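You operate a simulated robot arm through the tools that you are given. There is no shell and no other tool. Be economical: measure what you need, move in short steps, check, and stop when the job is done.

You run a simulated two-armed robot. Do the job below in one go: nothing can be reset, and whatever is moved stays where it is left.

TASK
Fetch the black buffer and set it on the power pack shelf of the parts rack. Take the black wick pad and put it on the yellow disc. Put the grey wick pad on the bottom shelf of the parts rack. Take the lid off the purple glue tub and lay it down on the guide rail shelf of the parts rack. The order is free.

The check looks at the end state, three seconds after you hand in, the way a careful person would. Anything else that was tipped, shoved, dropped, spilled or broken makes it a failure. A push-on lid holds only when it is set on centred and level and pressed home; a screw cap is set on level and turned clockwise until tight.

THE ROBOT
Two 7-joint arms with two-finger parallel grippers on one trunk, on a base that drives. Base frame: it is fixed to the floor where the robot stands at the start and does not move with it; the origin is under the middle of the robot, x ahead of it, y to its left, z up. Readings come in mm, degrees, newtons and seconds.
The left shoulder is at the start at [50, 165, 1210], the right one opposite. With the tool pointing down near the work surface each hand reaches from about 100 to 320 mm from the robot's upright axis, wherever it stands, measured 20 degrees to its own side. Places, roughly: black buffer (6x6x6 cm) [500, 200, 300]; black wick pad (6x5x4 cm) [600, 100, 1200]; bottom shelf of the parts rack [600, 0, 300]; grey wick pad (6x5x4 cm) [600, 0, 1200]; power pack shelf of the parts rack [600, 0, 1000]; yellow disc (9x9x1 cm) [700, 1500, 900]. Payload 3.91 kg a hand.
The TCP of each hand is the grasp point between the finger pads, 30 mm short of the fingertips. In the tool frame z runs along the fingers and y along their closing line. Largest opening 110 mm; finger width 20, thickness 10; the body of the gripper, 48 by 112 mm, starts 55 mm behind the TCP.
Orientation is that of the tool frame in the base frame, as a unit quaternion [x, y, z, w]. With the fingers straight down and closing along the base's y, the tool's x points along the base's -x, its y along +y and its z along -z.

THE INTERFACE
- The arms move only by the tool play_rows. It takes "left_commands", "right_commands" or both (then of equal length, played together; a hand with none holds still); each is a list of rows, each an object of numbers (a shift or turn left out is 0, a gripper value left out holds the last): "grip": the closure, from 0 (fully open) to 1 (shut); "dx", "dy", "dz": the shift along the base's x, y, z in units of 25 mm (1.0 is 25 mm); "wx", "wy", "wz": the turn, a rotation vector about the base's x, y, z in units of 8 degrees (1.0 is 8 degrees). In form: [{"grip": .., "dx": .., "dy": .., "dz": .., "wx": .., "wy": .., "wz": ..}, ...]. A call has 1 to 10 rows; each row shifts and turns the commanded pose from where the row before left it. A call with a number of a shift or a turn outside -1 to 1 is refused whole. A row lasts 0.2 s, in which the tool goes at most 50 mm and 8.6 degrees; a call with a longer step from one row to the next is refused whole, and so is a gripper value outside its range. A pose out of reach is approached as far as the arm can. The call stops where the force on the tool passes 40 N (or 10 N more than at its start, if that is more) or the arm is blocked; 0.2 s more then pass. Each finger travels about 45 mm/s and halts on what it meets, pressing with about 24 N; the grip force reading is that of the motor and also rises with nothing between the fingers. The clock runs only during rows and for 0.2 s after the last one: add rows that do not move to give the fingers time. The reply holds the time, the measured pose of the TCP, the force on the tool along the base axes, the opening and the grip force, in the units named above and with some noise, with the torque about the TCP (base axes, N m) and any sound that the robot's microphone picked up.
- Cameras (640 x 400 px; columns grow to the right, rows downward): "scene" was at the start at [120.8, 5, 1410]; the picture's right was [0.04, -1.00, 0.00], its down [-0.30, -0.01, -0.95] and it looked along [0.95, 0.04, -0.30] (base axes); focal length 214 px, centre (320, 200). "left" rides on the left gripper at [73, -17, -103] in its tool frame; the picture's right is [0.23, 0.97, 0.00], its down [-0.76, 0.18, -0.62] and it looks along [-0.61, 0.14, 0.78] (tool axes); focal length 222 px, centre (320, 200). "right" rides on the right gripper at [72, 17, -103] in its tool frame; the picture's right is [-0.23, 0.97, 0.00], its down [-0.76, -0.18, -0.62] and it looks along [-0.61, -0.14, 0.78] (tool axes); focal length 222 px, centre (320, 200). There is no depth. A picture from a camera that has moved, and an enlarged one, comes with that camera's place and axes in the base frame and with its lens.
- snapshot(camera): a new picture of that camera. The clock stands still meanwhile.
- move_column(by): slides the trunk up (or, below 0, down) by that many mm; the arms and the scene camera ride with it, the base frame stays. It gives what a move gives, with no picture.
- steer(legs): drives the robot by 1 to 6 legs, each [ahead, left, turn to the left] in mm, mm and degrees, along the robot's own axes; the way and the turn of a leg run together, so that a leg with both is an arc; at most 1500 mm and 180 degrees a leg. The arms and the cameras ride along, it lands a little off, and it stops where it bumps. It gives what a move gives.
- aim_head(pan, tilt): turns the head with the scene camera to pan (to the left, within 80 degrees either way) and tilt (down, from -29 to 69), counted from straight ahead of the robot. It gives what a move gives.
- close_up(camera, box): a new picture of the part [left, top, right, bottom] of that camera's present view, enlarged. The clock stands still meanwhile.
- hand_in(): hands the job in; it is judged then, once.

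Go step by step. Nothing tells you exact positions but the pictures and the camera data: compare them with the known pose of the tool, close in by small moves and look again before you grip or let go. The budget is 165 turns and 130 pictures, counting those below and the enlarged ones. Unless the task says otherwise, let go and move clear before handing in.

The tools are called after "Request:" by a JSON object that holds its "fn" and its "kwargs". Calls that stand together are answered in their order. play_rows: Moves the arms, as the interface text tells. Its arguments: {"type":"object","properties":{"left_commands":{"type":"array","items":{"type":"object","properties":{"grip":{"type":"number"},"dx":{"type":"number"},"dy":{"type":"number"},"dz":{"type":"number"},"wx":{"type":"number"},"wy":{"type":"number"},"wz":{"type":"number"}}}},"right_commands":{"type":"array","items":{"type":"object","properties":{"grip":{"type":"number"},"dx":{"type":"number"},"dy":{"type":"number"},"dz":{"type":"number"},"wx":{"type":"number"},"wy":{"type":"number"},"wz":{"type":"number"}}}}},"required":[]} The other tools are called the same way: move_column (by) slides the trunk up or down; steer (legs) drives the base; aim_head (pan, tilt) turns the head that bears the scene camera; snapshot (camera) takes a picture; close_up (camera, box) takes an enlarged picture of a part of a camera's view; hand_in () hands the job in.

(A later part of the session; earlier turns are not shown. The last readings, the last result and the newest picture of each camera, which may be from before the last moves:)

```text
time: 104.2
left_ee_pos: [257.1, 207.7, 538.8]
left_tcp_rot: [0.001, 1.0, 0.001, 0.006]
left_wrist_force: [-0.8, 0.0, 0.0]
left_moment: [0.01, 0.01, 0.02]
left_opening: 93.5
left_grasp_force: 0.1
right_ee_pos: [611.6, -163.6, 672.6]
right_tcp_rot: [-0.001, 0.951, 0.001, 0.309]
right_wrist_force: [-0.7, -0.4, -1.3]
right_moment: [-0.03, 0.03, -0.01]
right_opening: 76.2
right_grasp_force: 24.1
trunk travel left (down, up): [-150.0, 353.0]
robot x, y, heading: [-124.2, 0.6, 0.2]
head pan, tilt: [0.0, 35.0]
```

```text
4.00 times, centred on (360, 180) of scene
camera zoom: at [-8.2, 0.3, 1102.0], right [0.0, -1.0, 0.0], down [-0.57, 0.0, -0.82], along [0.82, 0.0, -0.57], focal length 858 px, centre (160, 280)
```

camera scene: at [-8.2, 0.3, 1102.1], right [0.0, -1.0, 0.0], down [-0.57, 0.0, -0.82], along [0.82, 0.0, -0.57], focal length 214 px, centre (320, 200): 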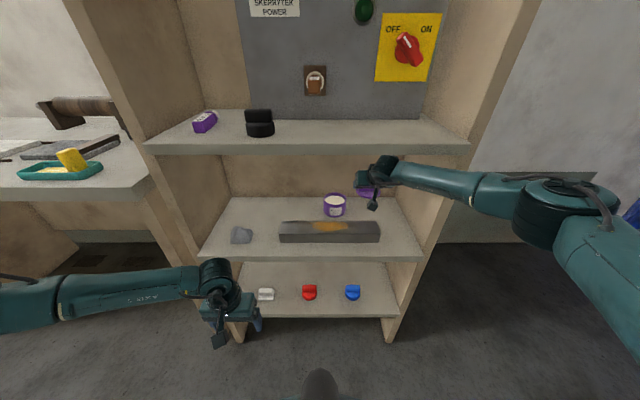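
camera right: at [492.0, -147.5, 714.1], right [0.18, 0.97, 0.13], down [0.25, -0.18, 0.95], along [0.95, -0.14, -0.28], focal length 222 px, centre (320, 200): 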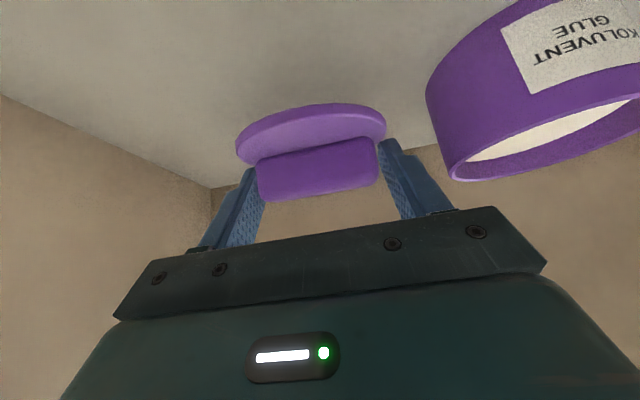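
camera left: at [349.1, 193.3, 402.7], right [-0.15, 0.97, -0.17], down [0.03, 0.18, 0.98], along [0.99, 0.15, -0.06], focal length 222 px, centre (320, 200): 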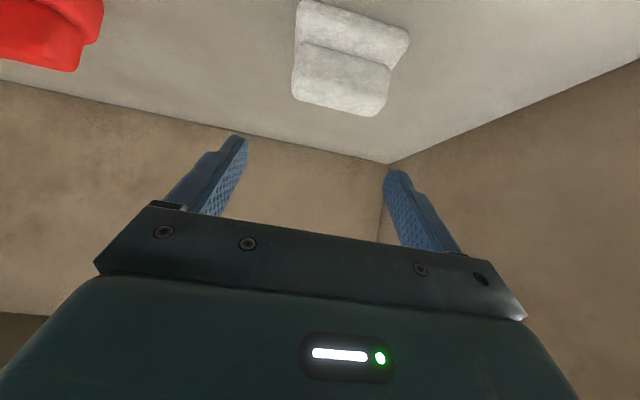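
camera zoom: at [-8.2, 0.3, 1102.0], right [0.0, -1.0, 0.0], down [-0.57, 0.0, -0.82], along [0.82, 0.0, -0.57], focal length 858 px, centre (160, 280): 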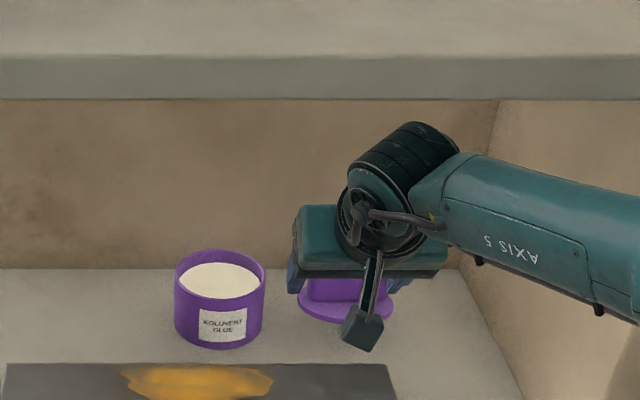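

Request:
{"fn": "play_rows", "kwargs": {"right_commands": [{"dy": -0.4, "dz": -0.1}, {"dz": -0.15}, {"dz": -0.1}, {}]}}

Request:
{"fn": "play_rows", "kwargs": {"right_commands": [{"dz": -0.1}, {"dz": -0.08}, {"dz": -0.08}, {}]}}

Request:
{"fn": "snapshot", "kwargs": {"camera": "right"}}

```text
time: 105.2
left_ee_pos: [256.2, 207.3, 538.9]
left_tcp_rot: [0.0, 1.0, 0.001, 0.006]
left_wrist_force: [-0.6, -0.4, -0.6]
left_moment: [0.02, -0.05, -0.01]
left_opening: 93.5
left_grasp_force: 0.0
right_ee_pos: [610.8, -174.5, 665.1]
right_tcp_rot: [0.0, 0.951, 0.0, 0.31]
right_wrist_force: [-0.2, 0.2, -0.6]
right_moment: [0.04, -0.02, -0.01]
right_opening: 75.8
right_grasp_force: 24.7
trunk travel left (down, up): [-150.0, 353.0]
robot x, y, heading: [-123.5, -2.0, 0.1]
head pan, tilt: [0.0, 35.0]
```

```text
time: 106.2
left_ee_pos: [257.3, 208.1, 537.8]
left_tcp_rot: [0.0, 1.0, 0.001, 0.005]
left_wrist_force: [-0.2, -0.3, -0.2]
left_moment: [0.02, 0.01, 0.0]
left_opening: 93.7
left_grasp_force: 0.1
right_ee_pos: [611.2, -174.4, 657.3]
right_tcp_rot: [-0.001, 0.951, 0.0, 0.31]
right_wrist_force: [-0.5, -0.6, -0.3]
right_moment: [0.01, 0.01, -0.02]
right_opening: 75.6
right_grasp_force: 24.6
trunk travel left (down, up): [-150.0, 353.0]
robot x, y, heading: [-121.5, -2.7, 0.1]
head pan, tilt: [0.0, 35.0]
```

```text
79 pictures are left
camera right: at [491.5, -157.8, 698.3], right [0.18, 0.97, 0.13], down [0.25, -0.18, 0.95], along [0.95, -0.14, -0.27], focal length 222 px, centre (320, 200)
```

right: 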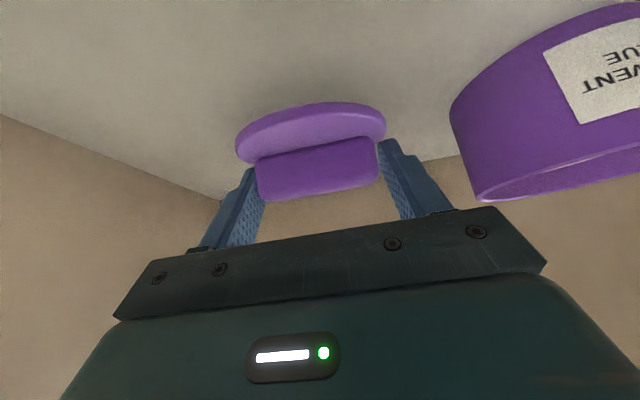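

Request:
{"fn": "play_rows", "kwargs": {"right_commands": [{"dz": -0.1}, {"dz": -0.1}, {"dz": -0.1}, {}]}}

Request:
{"fn": "play_rows", "kwargs": {"right_commands": [{"dz": -0.08}, {"dz": -0.08}, {"dz": -0.08}, {}]}}

```text
time: 107.2
left_ee_pos: [257.1, 207.0, 538.7]
left_tcp_rot: [-0.001, 1.0, 0.001, 0.007]
left_wrist_force: [0.1, -0.4, -0.6]
left_moment: [0.01, 0.0, 0.0]
left_opening: 93.7
left_grasp_force: 0.1
right_ee_pos: [611.8, -174.0, 655.3]
right_tcp_rot: [-0.001, 0.949, 0.001, 0.314]
right_wrist_force: [2.8, -2.8, 18.4]
right_moment: [-0.07, -0.73, -0.11]
right_opening: 75.2
right_grasp_force: 23.9
trunk travel left (down, up): [-150.0, 353.0]
robot x, y, heading: [-122.3, -1.5, 0.1]
head pan, tilt: [0.0, 35.0]
```

```text
time: 108.2
left_ee_pos: [256.1, 207.8, 538.5]
left_tcp_rot: [-0.001, 1.0, 0.0, 0.007]
left_wrist_force: [-0.8, -0.4, -0.5]
left_moment: [0.0, 0.01, -0.03]
left_opening: 93.6
left_grasp_force: 0.0
right_ee_pos: [612.1, -172.4, 651.0]
right_tcp_rot: [-0.001, 0.949, 0.0, 0.314]
right_wrist_force: [5.2, 0.6, 24.0]
right_moment: [-0.31, -0.82, 0.07]
right_opening: 74.9
right_grasp_force: 23.9
trunk travel left (down, up): [-150.0, 353.0]
robot x, y, heading: [-122.8, -0.7, 0.3]
head pan, tilt: [0.0, 35.0]
```

Rear edge is down and the lid is levelling in the grip; a little more, then release.

Request:
{"fn": "play_rows", "kwargs": {"right_commands": [{"dz": -0.08}, {"dz": -0.08}, {}]}}

Request:
{"fn": "snapshot", "kwargs": {"camera": "right"}}

```text
time: 109.0
left_ee_pos: [256.4, 208.0, 538.9]
left_tcp_rot: [0.0, 1.0, 0.0, 0.009]
left_wrist_force: [0.1, -0.3, 0.1]
left_moment: [-0.02, -0.02, 0.0]
left_opening: 93.5
left_grasp_force: 0.1
right_ee_pos: [611.2, -173.5, 649.0]
right_tcp_rot: [-0.001, 0.949, 0.001, 0.316]
right_wrist_force: [-2.1, 0.1, 32.3]
right_moment: [0.18, -0.44, 0.29]
right_opening: 74.9
right_grasp_force: 23.6
trunk travel left (down, up): [-150.0, 353.0]
robot x, y, heading: [-122.0, 2.0, 0.1]
head pan, tilt: [0.0, 35.0]
```

```text
78 pictures are left
camera right: at [491.3, -156.5, 688.8], right [0.18, 0.97, 0.14], down [0.23, -0.18, 0.96], along [0.96, -0.14, -0.26], focal length 222 px, centre (320, 200)
```

right: 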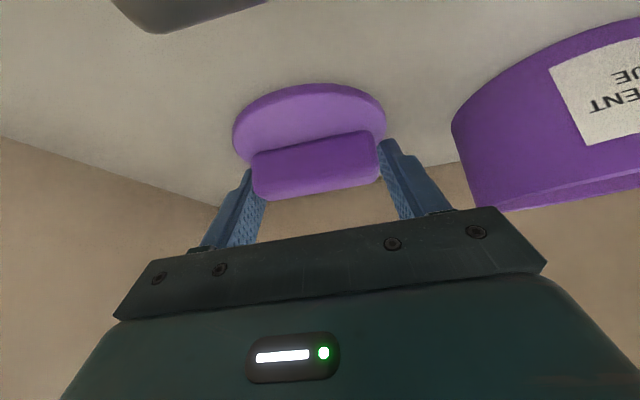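

The lid is flat on the shelf. Open slightly and rise.

Request:
{"fn": "play_rows", "kwargs": {"right_commands": [{"dz": 0.1}, {"grip": 0.18}, {"grip": 0.18}, {"grip": 0.18}, {"dz": 0.4}, {"dz": 0.6}, {"dz": 0.8}, {}]}}

Request:
{"fn": "snapshot", "kwargs": {"camera": "right"}}

```text
time: 110.8
left_ee_pos: [257.7, 207.6, 539.2]
left_tcp_rot: [-0.001, 1.0, 0.001, 0.004]
left_wrist_force: [-0.1, 0.1, 0.8]
left_moment: [-0.02, -0.01, -0.03]
left_opening: 93.2
left_grasp_force: 0.1
right_ee_pos: [609.0, -173.9, 686.9]
right_tcp_rot: [-0.001, 0.951, 0.0, 0.309]
right_wrist_force: [-0.2, -0.4, 0.3]
right_moment: [-0.01, 0.02, 0.03]
right_opening: 90.2
right_grasp_force: 0.0
trunk travel left (down, up): [-150.0, 353.0]
robot x, y, heading: [-126.5, 0.5, 0.2]
head pan, tilt: [0.0, 35.0]
```

```text
77 pictures are left
camera right: at [490.7, -157.6, 728.1], right [0.18, 0.97, 0.13], down [0.25, -0.18, 0.95], along [0.95, -0.14, -0.28], focal length 222 px, centre (320, 200)
```

right: 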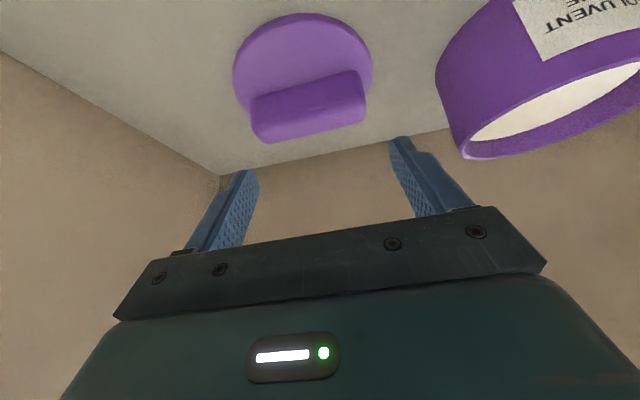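

Done; back out with the right hand raised over the rail.

Request:
{"fn": "play_rows", "kwargs": {"right_commands": [{"dz": 0.5, "wy": -0.8}, {"dz": 0.6, "wy": -0.7}, {}]}}

Request:
{"fn": "steer", "kwargs": {"legs": [[-300, 0, 0]]}}

Request:
{"fn": "snapshot", "kwargs": {"camera": "scene"}}

```text
time: 111.6
left_ee_pos: [256.9, 207.3, 537.6]
left_tcp_rot: [0.0, 1.0, 0.001, 0.005]
left_wrist_force: [-0.5, 0.0, -0.2]
left_moment: [-0.02, 0.05, -0.02]
left_opening: 93.4
left_grasp_force: 0.1
right_ee_pos: [610.0, -173.6, 717.2]
right_tcp_rot: [-0.001, 0.913, -0.001, 0.408]
right_wrist_force: [-0.3, 0.1, 0.6]
right_moment: [-0.02, -0.01, 0.02]
right_opening: 90.1
right_grasp_force: 0.0
trunk travel left (down, up): [-150.0, 353.0]
robot x, y, heading: [-125.9, 0.3, -0.0]
head pan, tilt: [0.0, 35.0]
```

```text
time: 113.7
left_ee_pos: [-49.5, 206.4, 537.7]
left_tcp_rot: [0.002, 1.0, 0.001, 0.005]
left_wrist_force: [-0.3, 0.8, -0.4]
left_moment: [-0.02, 0.01, 0.01]
left_opening: 93.5
left_grasp_force: 0.3
right_ee_pos: [302.5, -176.4, 715.1]
right_tcp_rot: [0.001, 0.913, -0.001, 0.407]
right_wrist_force: [0.0, -0.6, 0.0]
right_moment: [0.0, -0.03, 0.02]
right_opening: 90.4
right_grasp_force: 0.1
trunk travel left (down, up): [-150.0, 353.0]
robot x, y, heading: [-433.8, -2.8, 0.2]
head pan, tilt: [0.0, 35.0]
```

```text
76 pictures are left
camera scene: at [-314.7, 0.1, 1102.1], right [0.0, -1.0, 0.0], down [-0.57, 0.0, -0.82], along [0.82, 0.0, -0.57], focal length 214 px, centre (320, 200)
```

scene: 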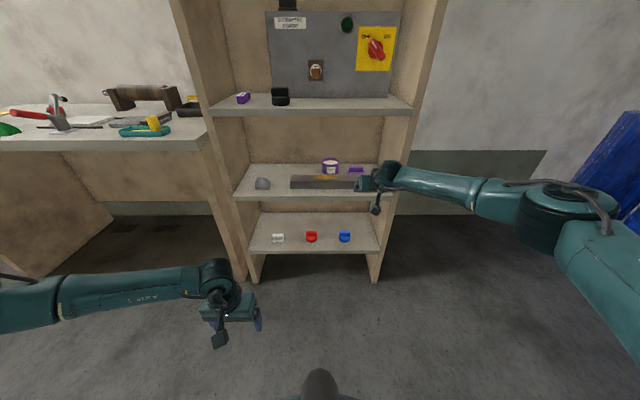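

Everything looks in order. Trunk up, tuck the right hand in, and bring the left hand up for the black pad.

Request:
{"fn": "move_column", "kwargs": {"by": 353}}

Request:
{"fn": "play_rows", "kwargs": {"left_commands": [{"dz": 1, "dx": 1, "grip": 0}, {"dz": 1, "dx": 1}, {"dz": 1, "dx": 1}, {"dz": 1, "dx": 1}, {"dz": 1, "dx": 1, "wy": -1}, {"dz": 1, "dx": 1, "wy": -1}, {"dz": 1, "dx": 1, "wy": -1}, {"dz": 1, "dx": 1, "wy": -1}, {"dz": 1, "dx": 1, "wy": -1}, {"dz": 1, "dx": 1, "wy": -1}], "right_commands": [{"dx": -1, "wy": 1}, {"dx": -1, "wy": 1}, {"dx": -1, "wy": 1}, {"dx": -1, "wy": 1}, {"dx": -1, "wy": 1}, {"dx": -1, "wy": 1}, {"dx": -1}, {"dx": -1}, {"dx": -1}, {"dx": -1}]}}

Request:
{"fn": "play_rows", "kwargs": {"left_commands": [{"dz": 1, "dx": 0.8, "dy": -1}, {"dz": 1, "dx": 0.7, "dy": -1}, {"dz": 1, "dx": 0.5, "dy": -1}, {"dz": 1, "dy": -1}, {"dz": 0.9, "dy": -0.1}, {}], "right_commands": [{"dx": -1}, {"dx": -1}, {"dx": -1}, {}, {}, {}]}}

```text
time: 117.2
left_ee_pos: [-48.1, 206.0, 890.7]
left_tcp_rot: [0.001, 1.0, 0.001, 0.006]
left_wrist_force: [0.4, -0.2, 0.2]
left_moment: [0.01, -0.03, -0.01]
left_opening: 93.2
left_grasp_force: 0.2
right_ee_pos: [303.6, -176.4, 1068.5]
right_tcp_rot: [0.0, 0.913, 0.0, 0.408]
right_wrist_force: [-1.0, 0.8, 0.3]
right_moment: [0.02, -0.01, 0.03]
right_opening: 90.2
right_grasp_force: 0.1
trunk travel left (down, up): [-503.0, 0.0]
robot x, y, heading: [-435.3, 0.1, -0.1]
head pan, tilt: [0.0, 35.0]
```

```text
time: 119.3
left_ee_pos: [201.5, 206.1, 1142.6]
left_tcp_rot: [0.0, 0.911, 0.001, 0.413]
left_wrist_force: [-0.9, -0.2, -0.2]
left_moment: [0.02, -0.02, 0.0]
left_opening: 110.0
left_grasp_force: 0.1
right_ee_pos: [50.7, -175.4, 1069.3]
right_tcp_rot: [0.0, 1.0, -0.001, 0.0]
right_wrist_force: [1.0, 0.7, 0.1]
right_moment: [0.02, 0.0, 0.0]
right_opening: 90.3
right_grasp_force: 0.1
trunk travel left (down, up): [-503.0, 0.0]
robot x, y, heading: [-428.8, -2.4, -0.2]
head pan, tilt: [0.0, 35.0]
```

```text
time: 120.8
left_ee_pos: [252.6, 103.2, 1263.9]
left_tcp_rot: [0.001, 0.912, 0.001, 0.411]
left_wrist_force: [0.7, 0.5, -0.9]
left_moment: [0.03, -0.03, -0.01]
left_opening: 110.1
left_grasp_force: 0.1
right_ee_pos: [-23.0, -177.0, 1068.9]
right_tcp_rot: [0.0, 1.0, -0.002, 0.001]
right_wrist_force: [0.4, -0.4, 0.6]
right_moment: [0.04, 0.0, 0.03]
right_opening: 90.2
right_grasp_force: 0.1
trunk travel left (down, up): [-503.0, 0.0]
robot x, y, heading: [-428.4, -1.6, -0.1]
head pan, tilt: [0.0, 35.0]
```

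Request:
{"fn": "steer", "kwargs": {"legs": [[330, 0, 0.1]]}}

Request:
{"fn": "snapshot", "kwargs": {"camera": "left"}}

```text
time: 122.9
left_ee_pos: [584.5, 105.9, 1263.1]
left_tcp_rot: [0.0, 0.911, 0.002, 0.412]
left_wrist_force: [-0.1, 0.4, -0.1]
left_moment: [0.0, -0.01, 0.02]
left_opening: 109.8
left_grasp_force: 0.0
right_ee_pos: [311.3, -174.3, 1070.7]
right_tcp_rot: [-0.001, 1.0, -0.002, 0.001]
right_wrist_force: [0.0, 0.2, 0.4]
right_moment: [0.01, -0.04, -0.02]
right_opening: 90.1
right_grasp_force: 0.1
trunk travel left (down, up): [-503.0, 0.0]
robot x, y, heading: [-93.7, -0.7, 0.2]
head pan, tilt: [0.0, 35.0]
```

```text
75 pictures are left
camera left: at [458.2, 89.0, 1278.2], right [-0.15, 0.97, -0.17], down [0.04, 0.17, 0.98], along [0.99, 0.14, -0.06], focal length 222 px, centre (320, 200)
```

left: 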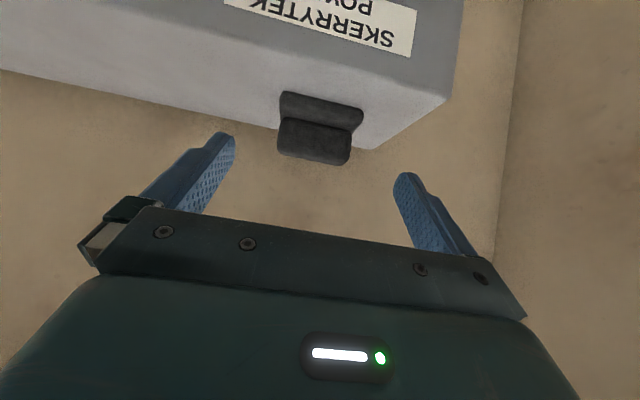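

Same depth as the grey one (front ≈611), y≈101. Moving in and down.

Request:
{"fn": "play_rows", "kwargs": {"left_commands": [{"dx": 0.6, "dy": -0.2}, {"dx": 0.6}, {"dx": 0.55, "dz": -0.3}, {"dz": -0.5}, {"dz": -0.43}, {}]}}

Request:
{"fn": "snapshot", "kwargs": {"camera": "left"}}

```text
time: 124.3
left_ee_pos: [627.3, 100.9, 1233.0]
left_tcp_rot: [0.0, 0.911, 0.002, 0.412]
left_wrist_force: [0.8, 0.2, 0.4]
left_moment: [0.02, 0.0, -0.04]
left_opening: 109.8
left_grasp_force: 0.1
right_ee_pos: [309.6, -174.6, 1069.2]
right_tcp_rot: [-0.001, 1.0, -0.002, 0.002]
right_wrist_force: [-0.5, -0.3, -0.8]
right_moment: [-0.02, 0.03, -0.01]
right_opening: 90.2
right_grasp_force: 0.2
trunk travel left (down, up): [-503.0, 0.0]
robot x, y, heading: [-98.8, -0.0, -0.0]
head pan, tilt: [0.0, 35.0]
```

```text
74 pictures are left
camera left: at [501.6, 83.9, 1246.9], right [-0.15, 0.97, -0.17], down [0.04, 0.17, 0.98], along [0.99, 0.14, -0.06], focal length 222 px, centre (320, 200)
```

left: 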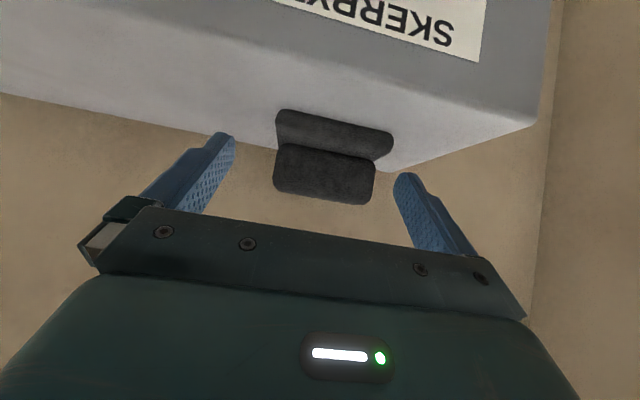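

Identical to the grey pad's grasp view. Closing and lifting.

Request:
{"fn": "play_rows", "kwargs": {"left_commands": [{"grip": 0.3}, {"grip": 0.6}, {"grip": 1}, {"grip": 1}, {"grip": 1}, {"grip": 1}, {"dz": 0.4}, {"dz": 0.5}, {}]}}

Request:
{"fn": "steer", "kwargs": {"legs": [[-420, 0, 0]]}}

Request:
{"fn": "snapshot", "kwargs": {"camera": "left"}}

Request:
{"fn": "aim_head", "kwargs": {"pan": 55, "tilt": 25}}

Request:
{"fn": "snapshot", "kwargs": {"camera": "scene"}}

```text
time: 126.3
left_ee_pos: [626.5, 101.0, 1255.4]
left_tcp_rot: [0.0, 0.912, 0.002, 0.411]
left_wrist_force: [-0.3, -0.5, -0.7]
left_moment: [0.01, -0.01, -0.02]
left_opening: 58.8
left_grasp_force: 23.6
right_ee_pos: [310.8, -175.2, 1070.2]
right_tcp_rot: [-0.002, 1.0, -0.002, 0.001]
right_wrist_force: [-0.3, -0.5, -0.4]
right_moment: [-0.01, -0.03, -0.01]
right_opening: 90.0
right_grasp_force: 0.0
trunk travel left (down, up): [-503.0, 0.0]
robot x, y, heading: [-99.8, 0.6, 0.3]
head pan, tilt: [0.0, 35.0]
```

```text
time: 128.9
left_ee_pos: [209.0, 96.4, 1255.0]
left_tcp_rot: [0.003, 0.911, 0.001, 0.412]
left_wrist_force: [0.1, -0.4, -0.5]
left_moment: [0.0, -0.02, 0.0]
left_opening: 58.8
left_grasp_force: 23.7
right_ee_pos: [-109.1, -176.7, 1070.4]
right_tcp_rot: [0.002, 1.0, -0.002, 0.002]
right_wrist_force: [-0.2, 0.5, -0.2]
right_moment: [-0.03, -0.02, 0.0]
right_opening: 89.9
right_grasp_force: 0.1
trunk travel left (down, up): [-503.0, 0.0]
robot x, y, heading: [-515.3, 3.3, -0.5]
head pan, tilt: [0.0, 35.0]
```

```text
73 pictures are left
camera left: at [82.8, 80.8, 1269.6], right [-0.15, 0.98, -0.17], down [0.04, 0.17, 0.98], along [0.99, 0.14, -0.06], focal length 222 px, centre (320, 200)
```

left: 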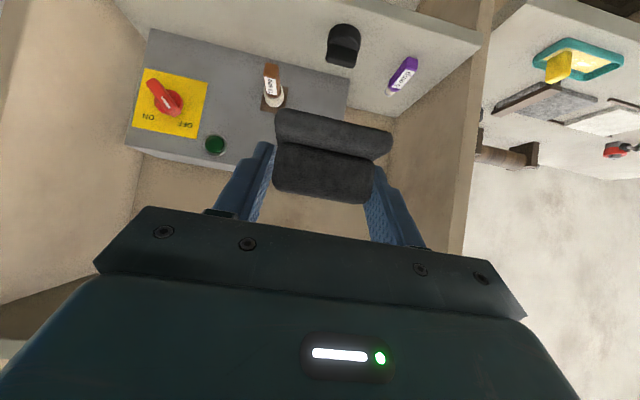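

```text
time: 130.2
left_ee_pos: [209.2, 96.1, 1254.0]
left_tcp_rot: [0.003, 0.912, 0.001, 0.411]
left_wrist_force: [-0.4, 0.3, -0.1]
left_moment: [0.04, 0.04, 0.01]
left_opening: 59.1
left_grasp_force: 23.2
right_ee_pos: [-108.7, -177.6, 1069.6]
right_tcp_rot: [0.002, 1.0, -0.002, 0.0]
right_wrist_force: [0.5, -0.6, -0.9]
right_moment: [-0.01, -0.01, 0.0]
right_opening: 90.1
right_grasp_force: 0.1
trunk travel left (down, up): [-503.0, 0.0]
robot x, y, heading: [-517.7, 2.1, -0.4]
head pan, tilt: [55.0, 25.0]
```

```text
72 pictures are left
camera scene: at [-435.6, 76.2, 1470.8], right [0.81, -0.58, 0.0], down [-0.24, -0.34, -0.91], along [0.53, 0.74, -0.42], focal length 214 px, centre (320, 200)
```

scene: 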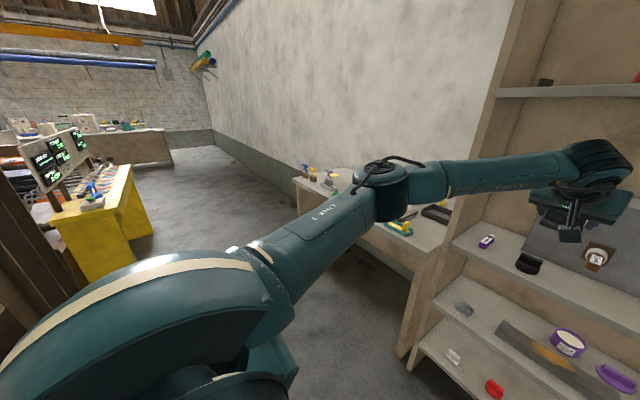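

Pad held. I'll strafe left along the bench and look at the disc.

Request:
{"fn": "steer", "kwargs": {"legs": [[0, 1300, 0.4]]}}

Request:
{"fn": "aim_head", "kwargs": {"pan": 0, "tilt": 30}}

Request:
{"fn": "snapshot", "kwargs": {"camera": "scene"}}

Request:
{"fn": "snapshot", "kwargs": {"camera": "left"}}

```text
time: 136.7
left_ee_pos: [211.1, 1407.0, 1255.3]
left_tcp_rot: [-0.002, 0.911, 0.003, 0.412]
left_wrist_force: [-0.5, -0.5, -0.8]
left_moment: [0.0, -0.02, 0.01]
left_opening: 58.7
left_grasp_force: 24.0
right_ee_pos: [-103.2, 1131.9, 1069.1]
right_tcp_rot: [-0.002, 1.0, -0.002, 0.002]
right_wrist_force: [0.0, 0.1, 0.1]
right_moment: [-0.02, -0.03, 0.07]
right_opening: 90.2
right_grasp_force: 0.1
trunk travel left (down, up): [-503.0, 0.0]
robot x, y, heading: [-510.4, 1302.6, 0.2]
head pan, tilt: [55.0, 25.0]
```

```text
time: 137.9
left_ee_pos: [210.2, 1407.4, 1255.4]
left_tcp_rot: [-0.001, 0.911, 0.002, 0.412]
left_wrist_force: [-0.8, 0.7, 0.2]
left_moment: [-0.01, 0.0, -0.03]
left_opening: 58.8
left_grasp_force: 23.7
right_ee_pos: [-103.9, 1130.6, 1069.4]
right_tcp_rot: [-0.001, 1.0, -0.002, 0.001]
right_wrist_force: [0.3, 0.1, 0.4]
right_moment: [0.01, 0.01, 0.02]
right_opening: 90.3
right_grasp_force: 0.0
trunk travel left (down, up): [-503.0, 0.0]
robot x, y, heading: [-514.1, 1302.1, 0.1]
head pan, tilt: [0.0, 30.0]
```

```text
71 pictures are left
camera scene: at [-395.5, 1306.3, 1462.9], right [0.0, -1.0, 0.0], down [-0.5, 0.0, -0.87], along [0.87, 0.0, -0.5], focal length 214 px, centre (320, 200)
```

scene: 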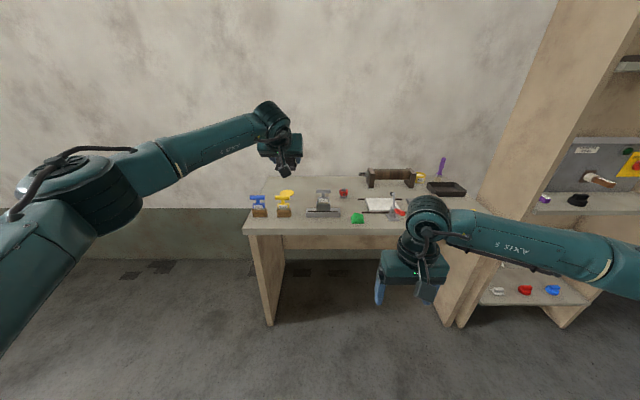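

```text
70 pictures are left
camera left: at [85.6, 1390.4, 1269.3], right [-0.15, 0.97, -0.17], down [0.04, 0.17, 0.98], along [0.99, 0.15, -0.06], focal length 222 px, centre (320, 200)
```

left: 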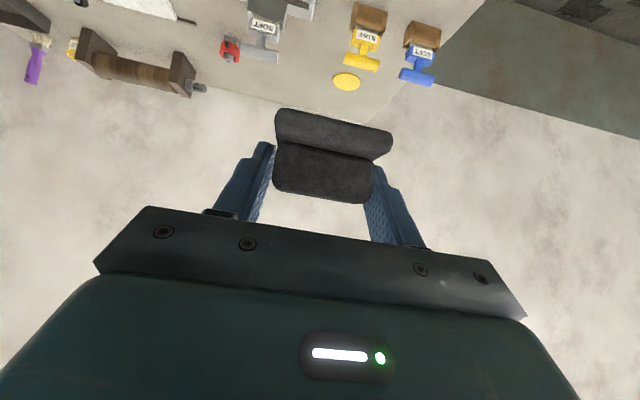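

The yellow disc is at about (686, 1500) on the bench, behind the yellow brush. I'll drive in high and look again.

Request:
{"fn": "steer", "kwargs": {"legs": [[0, 90, 0], [330, 0, 0]]}}

Request:
{"fn": "snapshot", "kwargs": {"camera": "left"}}

Request:
{"fn": "snapshot", "kwargs": {"camera": "scene"}}

```text
time: 140.8
left_ee_pos: [540.5, 1502.6, 1254.6]
left_tcp_rot: [-0.003, 0.911, 0.003, 0.412]
left_wrist_force: [-0.4, 0.0, 0.0]
left_moment: [0.01, 0.01, 0.0]
left_opening: 58.9
left_grasp_force: 24.1
right_ee_pos: [225.3, 1225.4, 1069.9]
right_tcp_rot: [-0.004, 1.0, -0.001, 0.001]
right_wrist_force: [0.3, 0.0, 0.3]
right_moment: [0.0, 0.01, 0.01]
right_opening: 90.3
right_grasp_force: 0.0
trunk travel left (down, up): [-503.0, 0.0]
robot x, y, heading: [-183.1, 1394.8, 0.1]
head pan, tilt: [0.0, 30.0]
```

```text
69 pictures are left
camera left: at [414.2, 1485.4, 1269.1], right [-0.16, 0.97, -0.17], down [0.03, 0.17, 0.98], along [0.99, 0.15, -0.06], focal length 222 px, centre (320, 200)
```

left: 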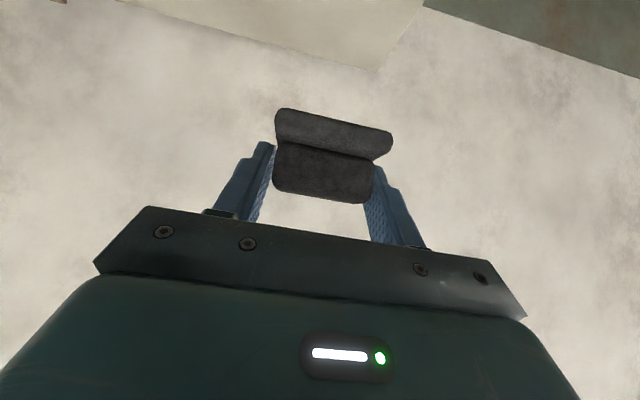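

```text
68 pictures are left
camera scene: at [-66.3, 1398.5, 1462.8], right [0.01, -1.0, 0.0], down [-0.5, 0.0, -0.87], along [0.87, 0.01, -0.5], focal length 214 px, centre (320, 200)
```

scene: 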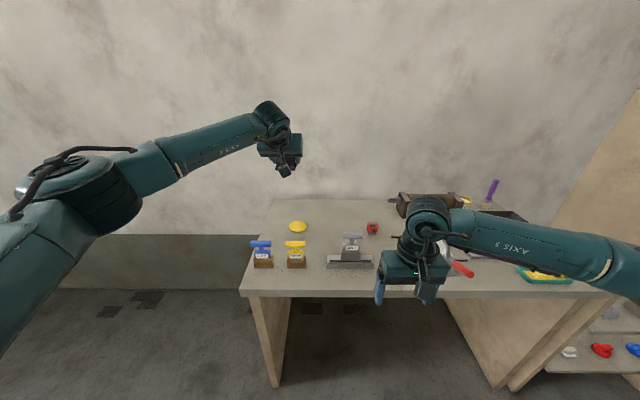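

Disc ≈(696, 1502, top ≈885); the brush in front of it reaches z≈985 at x≈515, so I'll use a slightly steeper hand. Lower partway, tuck the right hand up and back, then drive in.

Request:
{"fn": "play_rows", "kwargs": {"left_commands": [{"dz": -1}, {"dz": -1}, {"dz": -1}, {"dz": -1, "wy": 0.5}, {"dz": -1, "wy": 0.5}, {}], "right_commands": [{"dz": 1, "dx": -0.8}, {"dz": 1, "dx": -0.8}, {"dz": 1, "dx": -0.8}, {"dz": 1, "dx": -0.8}, {"dz": 1}, {}]}}

Request:
{"fn": "steer", "kwargs": {"legs": [[145, 0, 0]]}}

Request:
{"fn": "snapshot", "kwargs": {"camera": "left"}}

Request:
{"fn": "snapshot", "kwargs": {"camera": "scene"}}

```text
time: 142.2
left_ee_pos: [539.7, 1502.0, 1129.9]
left_tcp_rot: [-0.002, 0.938, 0.003, 0.347]
left_wrist_force: [-0.1, 0.8, -0.1]
left_moment: [-0.03, -0.03, 0.0]
left_opening: 58.9
left_grasp_force: 24.1
right_ee_pos: [145.4, 1224.7, 1196.6]
right_tcp_rot: [-0.005, 1.0, -0.001, 0.001]
right_wrist_force: [0.3, -0.4, 0.5]
right_moment: [0.03, -0.02, 0.0]
right_opening: 90.1
right_grasp_force: 0.0
trunk travel left (down, up): [-503.0, 0.0]
robot x, y, heading: [-186.6, 1394.2, 0.5]
head pan, tilt: [0.0, 30.0]
```

```text
time: 143.6
left_ee_pos: [682.2, 1505.8, 1129.8]
left_tcp_rot: [-0.005, 0.938, 0.004, 0.346]
left_wrist_force: [0.3, -0.3, -0.8]
left_moment: [0.0, 0.03, 0.01]
left_opening: 59.0
left_grasp_force: 23.9
right_ee_pos: [289.7, 1225.7, 1195.7]
right_tcp_rot: [-0.006, 1.0, -0.002, 0.0]
right_wrist_force: [0.6, 1.4, 0.5]
right_moment: [0.0, 0.03, 0.02]
right_opening: 90.3
right_grasp_force: 0.0
trunk travel left (down, up): [-503.0, 0.0]
robot x, y, heading: [-43.0, 1398.4, 0.3]
head pan, tilt: [0.0, 30.0]
```

```text
67 pictures are left
camera left: at [559.1, 1487.6, 1160.9], right [-0.18, 0.97, -0.14], down [0.17, 0.18, 0.97], along [0.97, 0.15, -0.2], focal length 222 px, centre (320, 200)
```

left: 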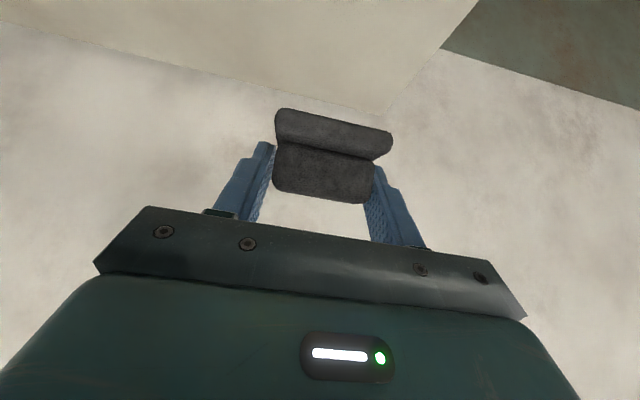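

```text
66 pictures are left
camera scene: at [76.2, 1399.9, 1462.7], right [0.01, -1.0, 0.0], down [-0.5, 0.0, -0.87], along [0.87, 0.01, -0.5], focal length 214 px, centre (320, 200)
```

scene: 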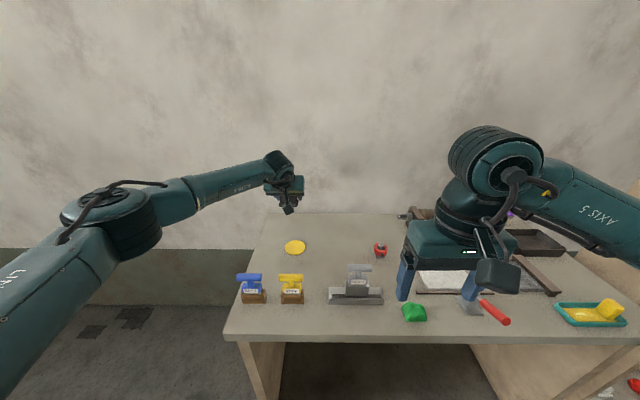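

Request:
{"fn": "close_up", "kwargs": {"camera": "scene", "box": [220, 200, 380, 300]}}

```text
4.00 times, centred on (300, 250) of scene
camera zoom: at [76.2, 1399.9, 1462.7], right [0.01, -1.0, 0.0], down [-0.5, 0.0, -0.87], along [0.87, 0.01, -0.5], focal length 858 px, centre (400, 0)
```

zoom: 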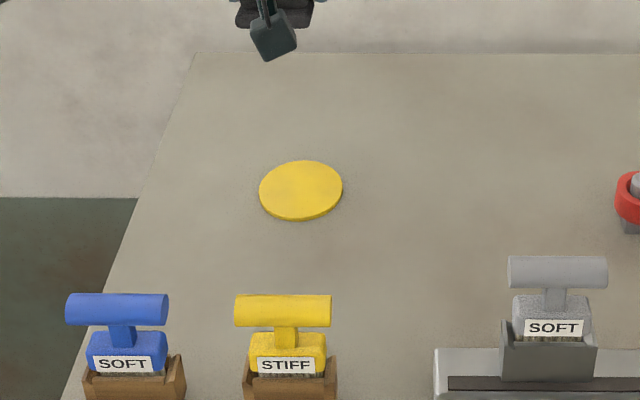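

Parallax and the disc's apparent size put it further and lower than I thought: ≈(775, 1515), top z≈828. Lower the trunk 100 and drive a bit further.

Request:
{"fn": "move_column", "kwargs": {"by": -100}}

Request:
{"fn": "steer", "kwargs": {"legs": [[75, 8, 0]]}}

Request:
{"fn": "close_up", "kwargs": {"camera": "scene", "box": [200, 180, 360, 280]}}

Request:
{"fn": "snapshot", "kwargs": {"camera": "left"}}

```text
time: 144.9
left_ee_pos: [680.6, 1505.8, 1030.8]
left_tcp_rot: [-0.004, 0.937, 0.004, 0.348]
left_wrist_force: [-0.4, 0.0, 0.0]
left_moment: [0.0, 0.01, 0.04]
left_opening: 59.2
left_grasp_force: 24.3
right_ee_pos: [288.8, 1226.8, 1095.8]
right_tcp_rot: [-0.005, 1.0, -0.002, 0.001]
right_wrist_force: [-0.4, 0.1, -0.4]
right_moment: [0.03, 0.01, 0.03]
right_opening: 90.3
right_grasp_force: 0.2
trunk travel left (down, up): [-403.0, 100.0]
robot x, y, heading: [-40.4, 1398.3, 0.6]
head pan, tilt: [0.0, 30.0]
```

```text
time: 145.9
left_ee_pos: [756.0, 1514.6, 1029.3]
left_tcp_rot: [-0.005, 0.938, 0.005, 0.347]
left_wrist_force: [0.5, -0.7, 0.0]
left_moment: [-0.02, -0.02, -0.02]
left_opening: 58.9
left_grasp_force: 23.5
right_ee_pos: [363.8, 1234.9, 1095.5]
right_tcp_rot: [-0.006, 1.0, -0.001, 0.001]
right_wrist_force: [-0.6, 0.7, -0.3]
right_moment: [-0.01, 0.03, 0.0]
right_opening: 90.1
right_grasp_force: 0.1
trunk travel left (down, up): [-403.0, 100.0]
robot x, y, heading: [28.3, 1403.8, 0.2]
head pan, tilt: [0.0, 30.0]
```

```text
4.00 times, centred on (280, 230) of scene
camera zoom: at [150.4, 1408.8, 1362.7], right [0.01, -1.0, 0.0], down [-0.5, -0.01, -0.87], along [0.87, 0.01, -0.5], focal length 858 px, centre (480, 80)
```

zoom: 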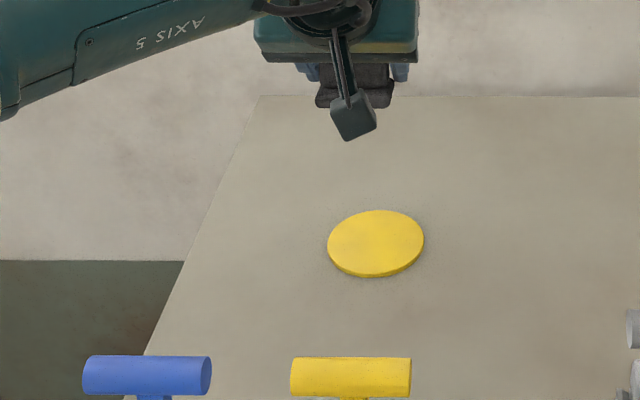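

```text
63 pictures are left
camera left: at [633.2, 1496.9, 1060.9], right [-0.18, 0.97, -0.14], down [0.17, 0.18, 0.97], along [0.97, 0.15, -0.2], focal length 222 px, centre (320, 200)
```

left: 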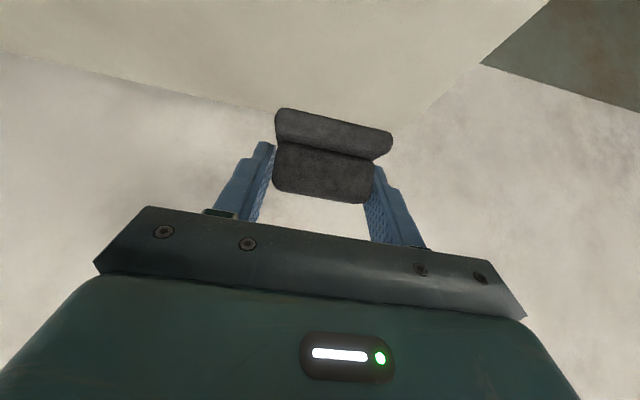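

Refined disc centre ≈(768, 1512, 832). Shift slightly and descend most of the way.

Request:
{"fn": "play_rows", "kwargs": {"left_commands": [{"dx": 0.2, "dy": -0.1, "dz": -0.9}, {"dz": -1}, {"dz": -1}, {"dz": -1}, {"dz": -0.9}, {}]}}

Request:
{"fn": "close_up", "kwargs": {"camera": "scene", "box": [200, 180, 360, 280]}}

Request:
{"fn": "snapshot", "kwargs": {"camera": "left"}}

```text
time: 147.3
left_ee_pos: [759.8, 1511.6, 909.5]
left_tcp_rot: [-0.003, 0.937, 0.003, 0.348]
left_wrist_force: [0.2, 0.0, -0.4]
left_moment: [0.01, 0.0, 0.01]
left_opening: 58.7
left_grasp_force: 23.6
right_ee_pos: [362.9, 1235.9, 1094.3]
right_tcp_rot: [-0.005, 1.0, -0.002, 0.001]
right_wrist_force: [0.0, -0.1, 0.4]
right_moment: [0.02, 0.01, 0.05]
right_opening: 90.2
right_grasp_force: 0.1
trunk travel left (down, up): [-403.0, 100.0]
robot x, y, heading: [29.3, 1404.6, 0.9]
head pan, tilt: [0.0, 30.0]
```

```text
4.00 times, centred on (280, 230) of scene
camera zoom: at [149.4, 1408.7, 1362.9], right [0.01, -1.0, 0.0], down [-0.5, -0.01, -0.87], along [0.87, 0.01, -0.5], focal length 858 px, centre (480, 80)
```

zoom: 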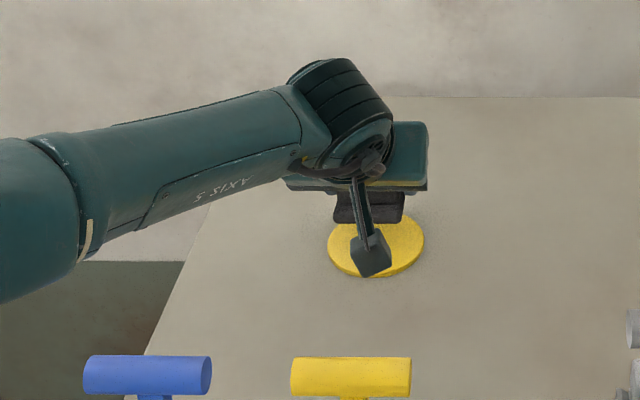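

```text
61 pictures are left
camera left: at [636.8, 1493.7, 941.0], right [-0.18, 0.97, -0.14], down [0.17, 0.18, 0.97], along [0.97, 0.15, -0.2], focal length 222 px, centre (320, 200)
```

left: 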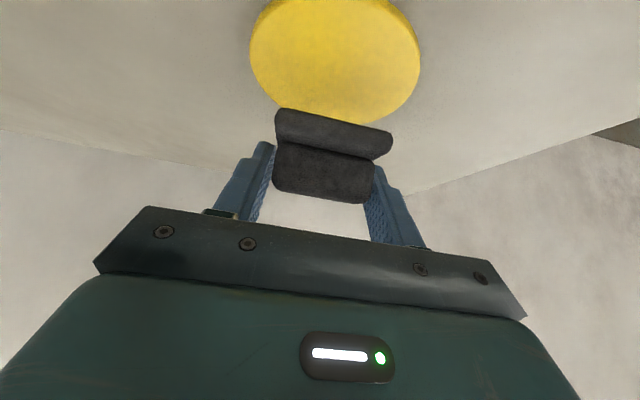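

The left camera puts the disc centre at ≈(745, 1506), i.e. nearer than the pad now is. Shift back, lower, and re-check.

Request:
{"fn": "play_rows", "kwargs": {"left_commands": [{"dx": -0.6, "dy": -0.15}, {"dz": -0.6}, {"dz": -0.2}, {}]}}

Request:
{"fn": "snapshot", "kwargs": {"camera": "left"}}

Request:
{"fn": "close_up", "kwargs": {"camera": "scene", "box": [240, 200, 340, 262]}}

```text
time: 148.3
left_ee_pos: [746.7, 1508.1, 891.0]
left_tcp_rot: [-0.004, 0.938, 0.004, 0.348]
left_wrist_force: [-0.4, -0.2, 2.2]
left_moment: [-0.04, -0.02, 0.0]
left_opening: 58.9
left_grasp_force: 24.4
right_ee_pos: [363.0, 1235.0, 1095.8]
right_tcp_rot: [-0.006, 1.0, -0.001, 0.002]
right_wrist_force: [-0.7, 0.7, -0.4]
right_moment: [0.03, 0.0, -0.03]
right_opening: 90.2
right_grasp_force: 0.0
trunk travel left (down, up): [-403.0, 100.0]
robot x, y, heading: [32.6, 1404.1, 0.8]
head pan, tilt: [0.0, 30.0]
```

```text
60 pictures are left
camera left: at [623.4, 1490.4, 922.7], right [-0.18, 0.97, -0.14], down [0.17, 0.18, 0.97], along [0.97, 0.15, -0.2], focal length 222 px, centre (320, 200)
```

left: 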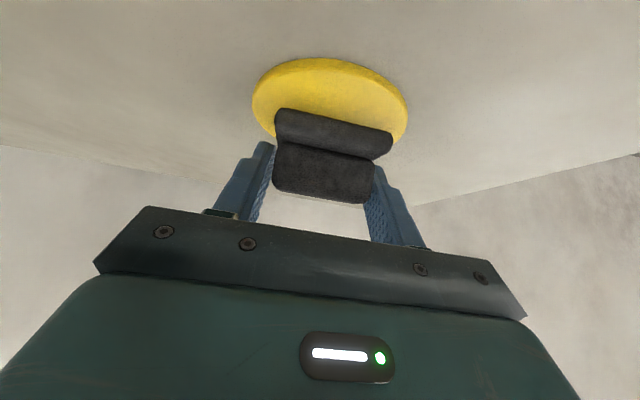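

```text
6.40 times, centred on (290, 231) of scene
camera zoom: at [149.1, 1408.7, 1362.9], right [0.01, -1.0, 0.0], down [-0.5, -0.01, -0.87], along [0.87, 0.01, -0.5], focal length 1373 px, centre (512, 2)
```

zoom: 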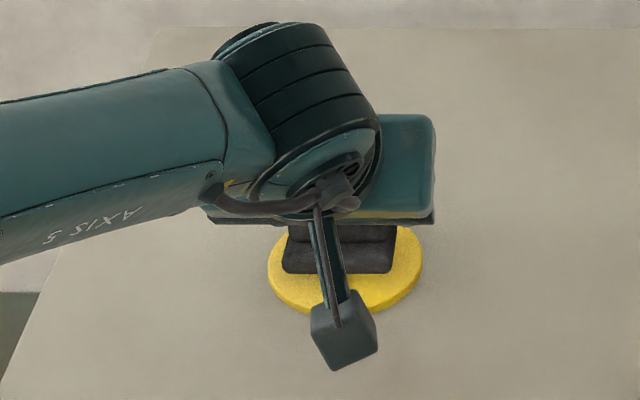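

The pad is centred over the disc and starting to touch (≈2 N). Pressing down gently to level it.

Request:
{"fn": "play_rows", "kwargs": {"left_commands": [{"dz": -0.08}, {"dz": -0.08}, {}]}}

Request:
{"fn": "play_rows", "kwargs": {"left_commands": [{"dz": -0.08}, {"dz": -0.08}, {}]}}

Request:
{"fn": "snapshot", "kwargs": {"camera": "left"}}

```text
time: 149.1
left_ee_pos: [745.4, 1508.5, 890.9]
left_tcp_rot: [-0.005, 0.936, 0.004, 0.351]
left_wrist_force: [1.8, -0.3, 17.8]
left_moment: [-0.06, -0.37, 0.03]
left_opening: 59.1
left_grasp_force: 23.8
right_ee_pos: [361.2, 1235.1, 1096.3]
right_tcp_rot: [-0.006, 1.0, -0.002, 0.001]
right_wrist_force: [0.7, -0.1, 0.5]
right_moment: [-0.01, 0.04, -0.02]
right_opening: 90.3
right_grasp_force: 0.2
trunk travel left (down, up): [-403.0, 100.0]
robot x, y, heading: [30.5, 1405.3, 0.5]
head pan, tilt: [0.0, 30.0]
```

```text
time: 149.9
left_ee_pos: [745.2, 1508.1, 890.1]
left_tcp_rot: [-0.004, 0.936, 0.004, 0.353]
left_wrist_force: [-1.0, 0.5, 28.2]
left_moment: [0.0, -0.4, -0.03]
left_opening: 59.2
left_grasp_force: 23.7
right_ee_pos: [360.2, 1234.8, 1097.6]
right_tcp_rot: [-0.005, 1.0, -0.001, 0.003]
right_wrist_force: [-1.0, -0.7, 0.0]
right_moment: [-0.01, 0.03, -0.01]
right_opening: 90.0
right_grasp_force: 0.0
trunk travel left (down, up): [-403.0, 100.0]
robot x, y, heading: [33.8, 1404.6, 0.7]
head pan, tilt: [0.0, 30.0]
```

```text
58 pictures are left
camera left: at [623.3, 1490.5, 920.0], right [-0.18, 0.97, -0.15], down [0.16, 0.18, 0.97], along [0.97, 0.15, -0.19], focal length 222 px, centre (320, 200)
```

left: 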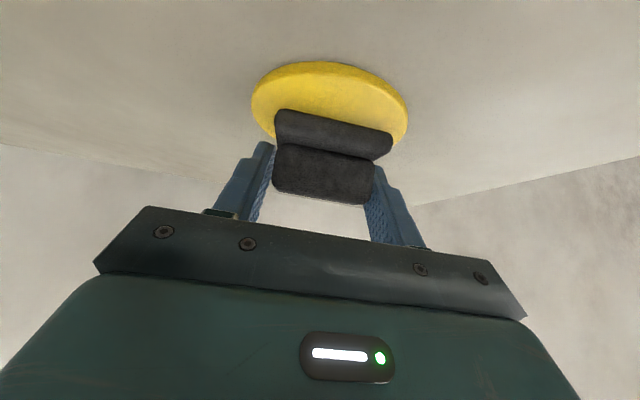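

Contact confirmed. I'll lift a few mm, nudge 6 mm toward the disc centre, take most of the tilt out, and set it down.

Request:
{"fn": "play_rows", "kwargs": {"left_commands": [{"dz": 0.5}, {"dx": -0.28, "wy": -0.3}, {"wy": -0.4}, {}]}}

Request:
{"fn": "play_rows", "kwargs": {"left_commands": [{"dz": -0.15}, {"dz": -0.15}, {"dz": -0.1}, {}]}}

Request:
{"fn": "close_up", "kwargs": {"camera": "scene", "box": [220, 200, 348, 280]}}

```text
time: 150.9
left_ee_pos: [737.8, 1508.5, 892.5]
left_tcp_rot: [-0.004, 0.92, 0.004, 0.392]
left_wrist_force: [0.4, -0.9, -0.4]
left_moment: [-0.02, -0.01, 0.01]
left_opening: 59.1
left_grasp_force: 23.6
right_ee_pos: [363.0, 1235.7, 1095.5]
right_tcp_rot: [-0.006, 1.0, -0.002, 0.0]
right_wrist_force: [0.3, -0.7, -0.2]
right_moment: [0.01, 0.01, 0.04]
right_opening: 90.0
right_grasp_force: 0.1
trunk travel left (down, up): [-403.0, 100.0]
robot x, y, heading: [29.3, 1408.0, 0.8]
head pan, tilt: [0.0, 30.0]
```

```text
time: 151.9
left_ee_pos: [738.6, 1508.9, 888.5]
left_tcp_rot: [-0.005, 0.918, 0.004, 0.396]
left_wrist_force: [1.2, -0.5, 17.1]
left_moment: [0.05, -0.41, 0.01]
left_opening: 58.6
left_grasp_force: 24.3
right_ee_pos: [362.1, 1235.5, 1096.5]
right_tcp_rot: [-0.006, 1.0, -0.001, 0.003]
right_wrist_force: [-0.8, -0.3, 1.2]
right_moment: [-0.02, -0.05, 0.02]
right_opening: 90.3
right_grasp_force: 0.0
trunk travel left (down, up): [-403.0, 100.0]
robot x, y, heading: [29.0, 1404.2, 0.8]
head pan, tilt: [0.0, 30.0]
```

```text
5.00 times, centred on (284, 240) of scene
camera zoom: at [147.5, 1408.4, 1363.3], right [0.01, -1.0, 0.0], down [-0.5, 0.0, -0.87], along [0.87, 0.01, -0.5], focal length 1072 px, centre (500, 0)
```

zoom: 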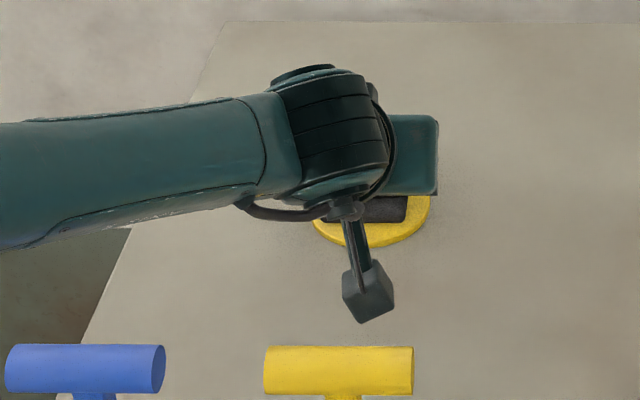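

Seated on the disc. Release and lift straight up.

Request:
{"fn": "play_rows", "kwargs": {"left_commands": [{"dz": 0.1}, {"grip": 0.2}, {"grip": 0.2}, {"grip": 0.2}, {"grip": 0.2}, {"dz": 0.4}, {"dz": 1}, {"dz": 1}, {"dz": 1}, {}]}}

Request:
{"fn": "snapshot", "kwargs": {"camera": "left"}}

Request:
{"fn": "close_up", "kwargs": {"camera": "scene", "box": [220, 200, 348, 280]}}

```text
time: 154.1
left_ee_pos: [740.4, 1507.5, 972.1]
left_tcp_rot: [-0.005, 0.92, 0.004, 0.392]
left_wrist_force: [-0.3, 0.3, 0.2]
left_moment: [0.03, -0.01, -0.02]
left_opening: 88.1
left_grasp_force: 0.1
right_ee_pos: [363.7, 1235.7, 1095.9]
right_tcp_rot: [-0.006, 1.0, -0.001, 0.001]
right_wrist_force: [-0.4, -0.2, -0.3]
right_moment: [0.01, 0.02, -0.04]
right_opening: 90.1
right_grasp_force: 0.1
trunk travel left (down, up): [-403.0, 100.0]
robot x, y, heading: [31.3, 1408.8, 0.6]
head pan, tilt: [0.0, 30.0]
```

```text
56 pictures are left
camera left: at [615.0, 1489.5, 991.7], right [-0.17, 0.97, -0.16], down [0.07, 0.18, 0.98], along [0.98, 0.15, -0.1], focal length 222 px, centre (320, 200)
```

left: 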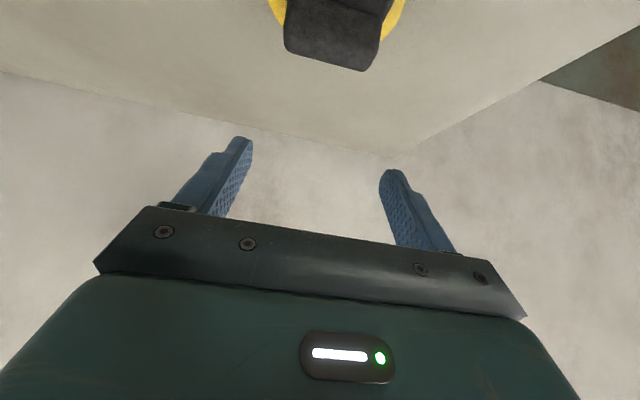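

```text
5.00 times, centred on (284, 240) of scene
camera zoom: at [149.5, 1408.7, 1362.8], right [0.01, -1.0, 0.0], down [-0.5, -0.01, -0.87], along [0.87, 0.01, -0.5], focal length 1072 px, centre (500, 0)
```

zoom: 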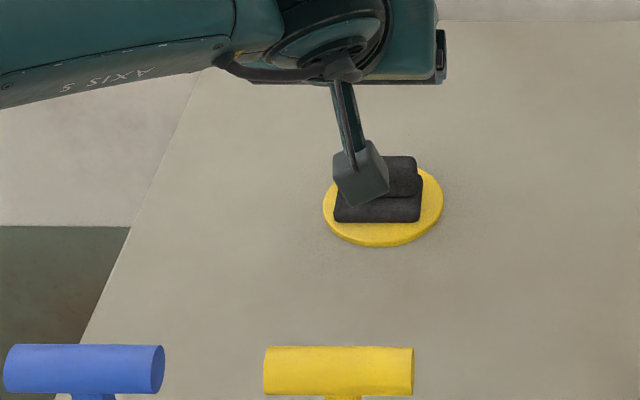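

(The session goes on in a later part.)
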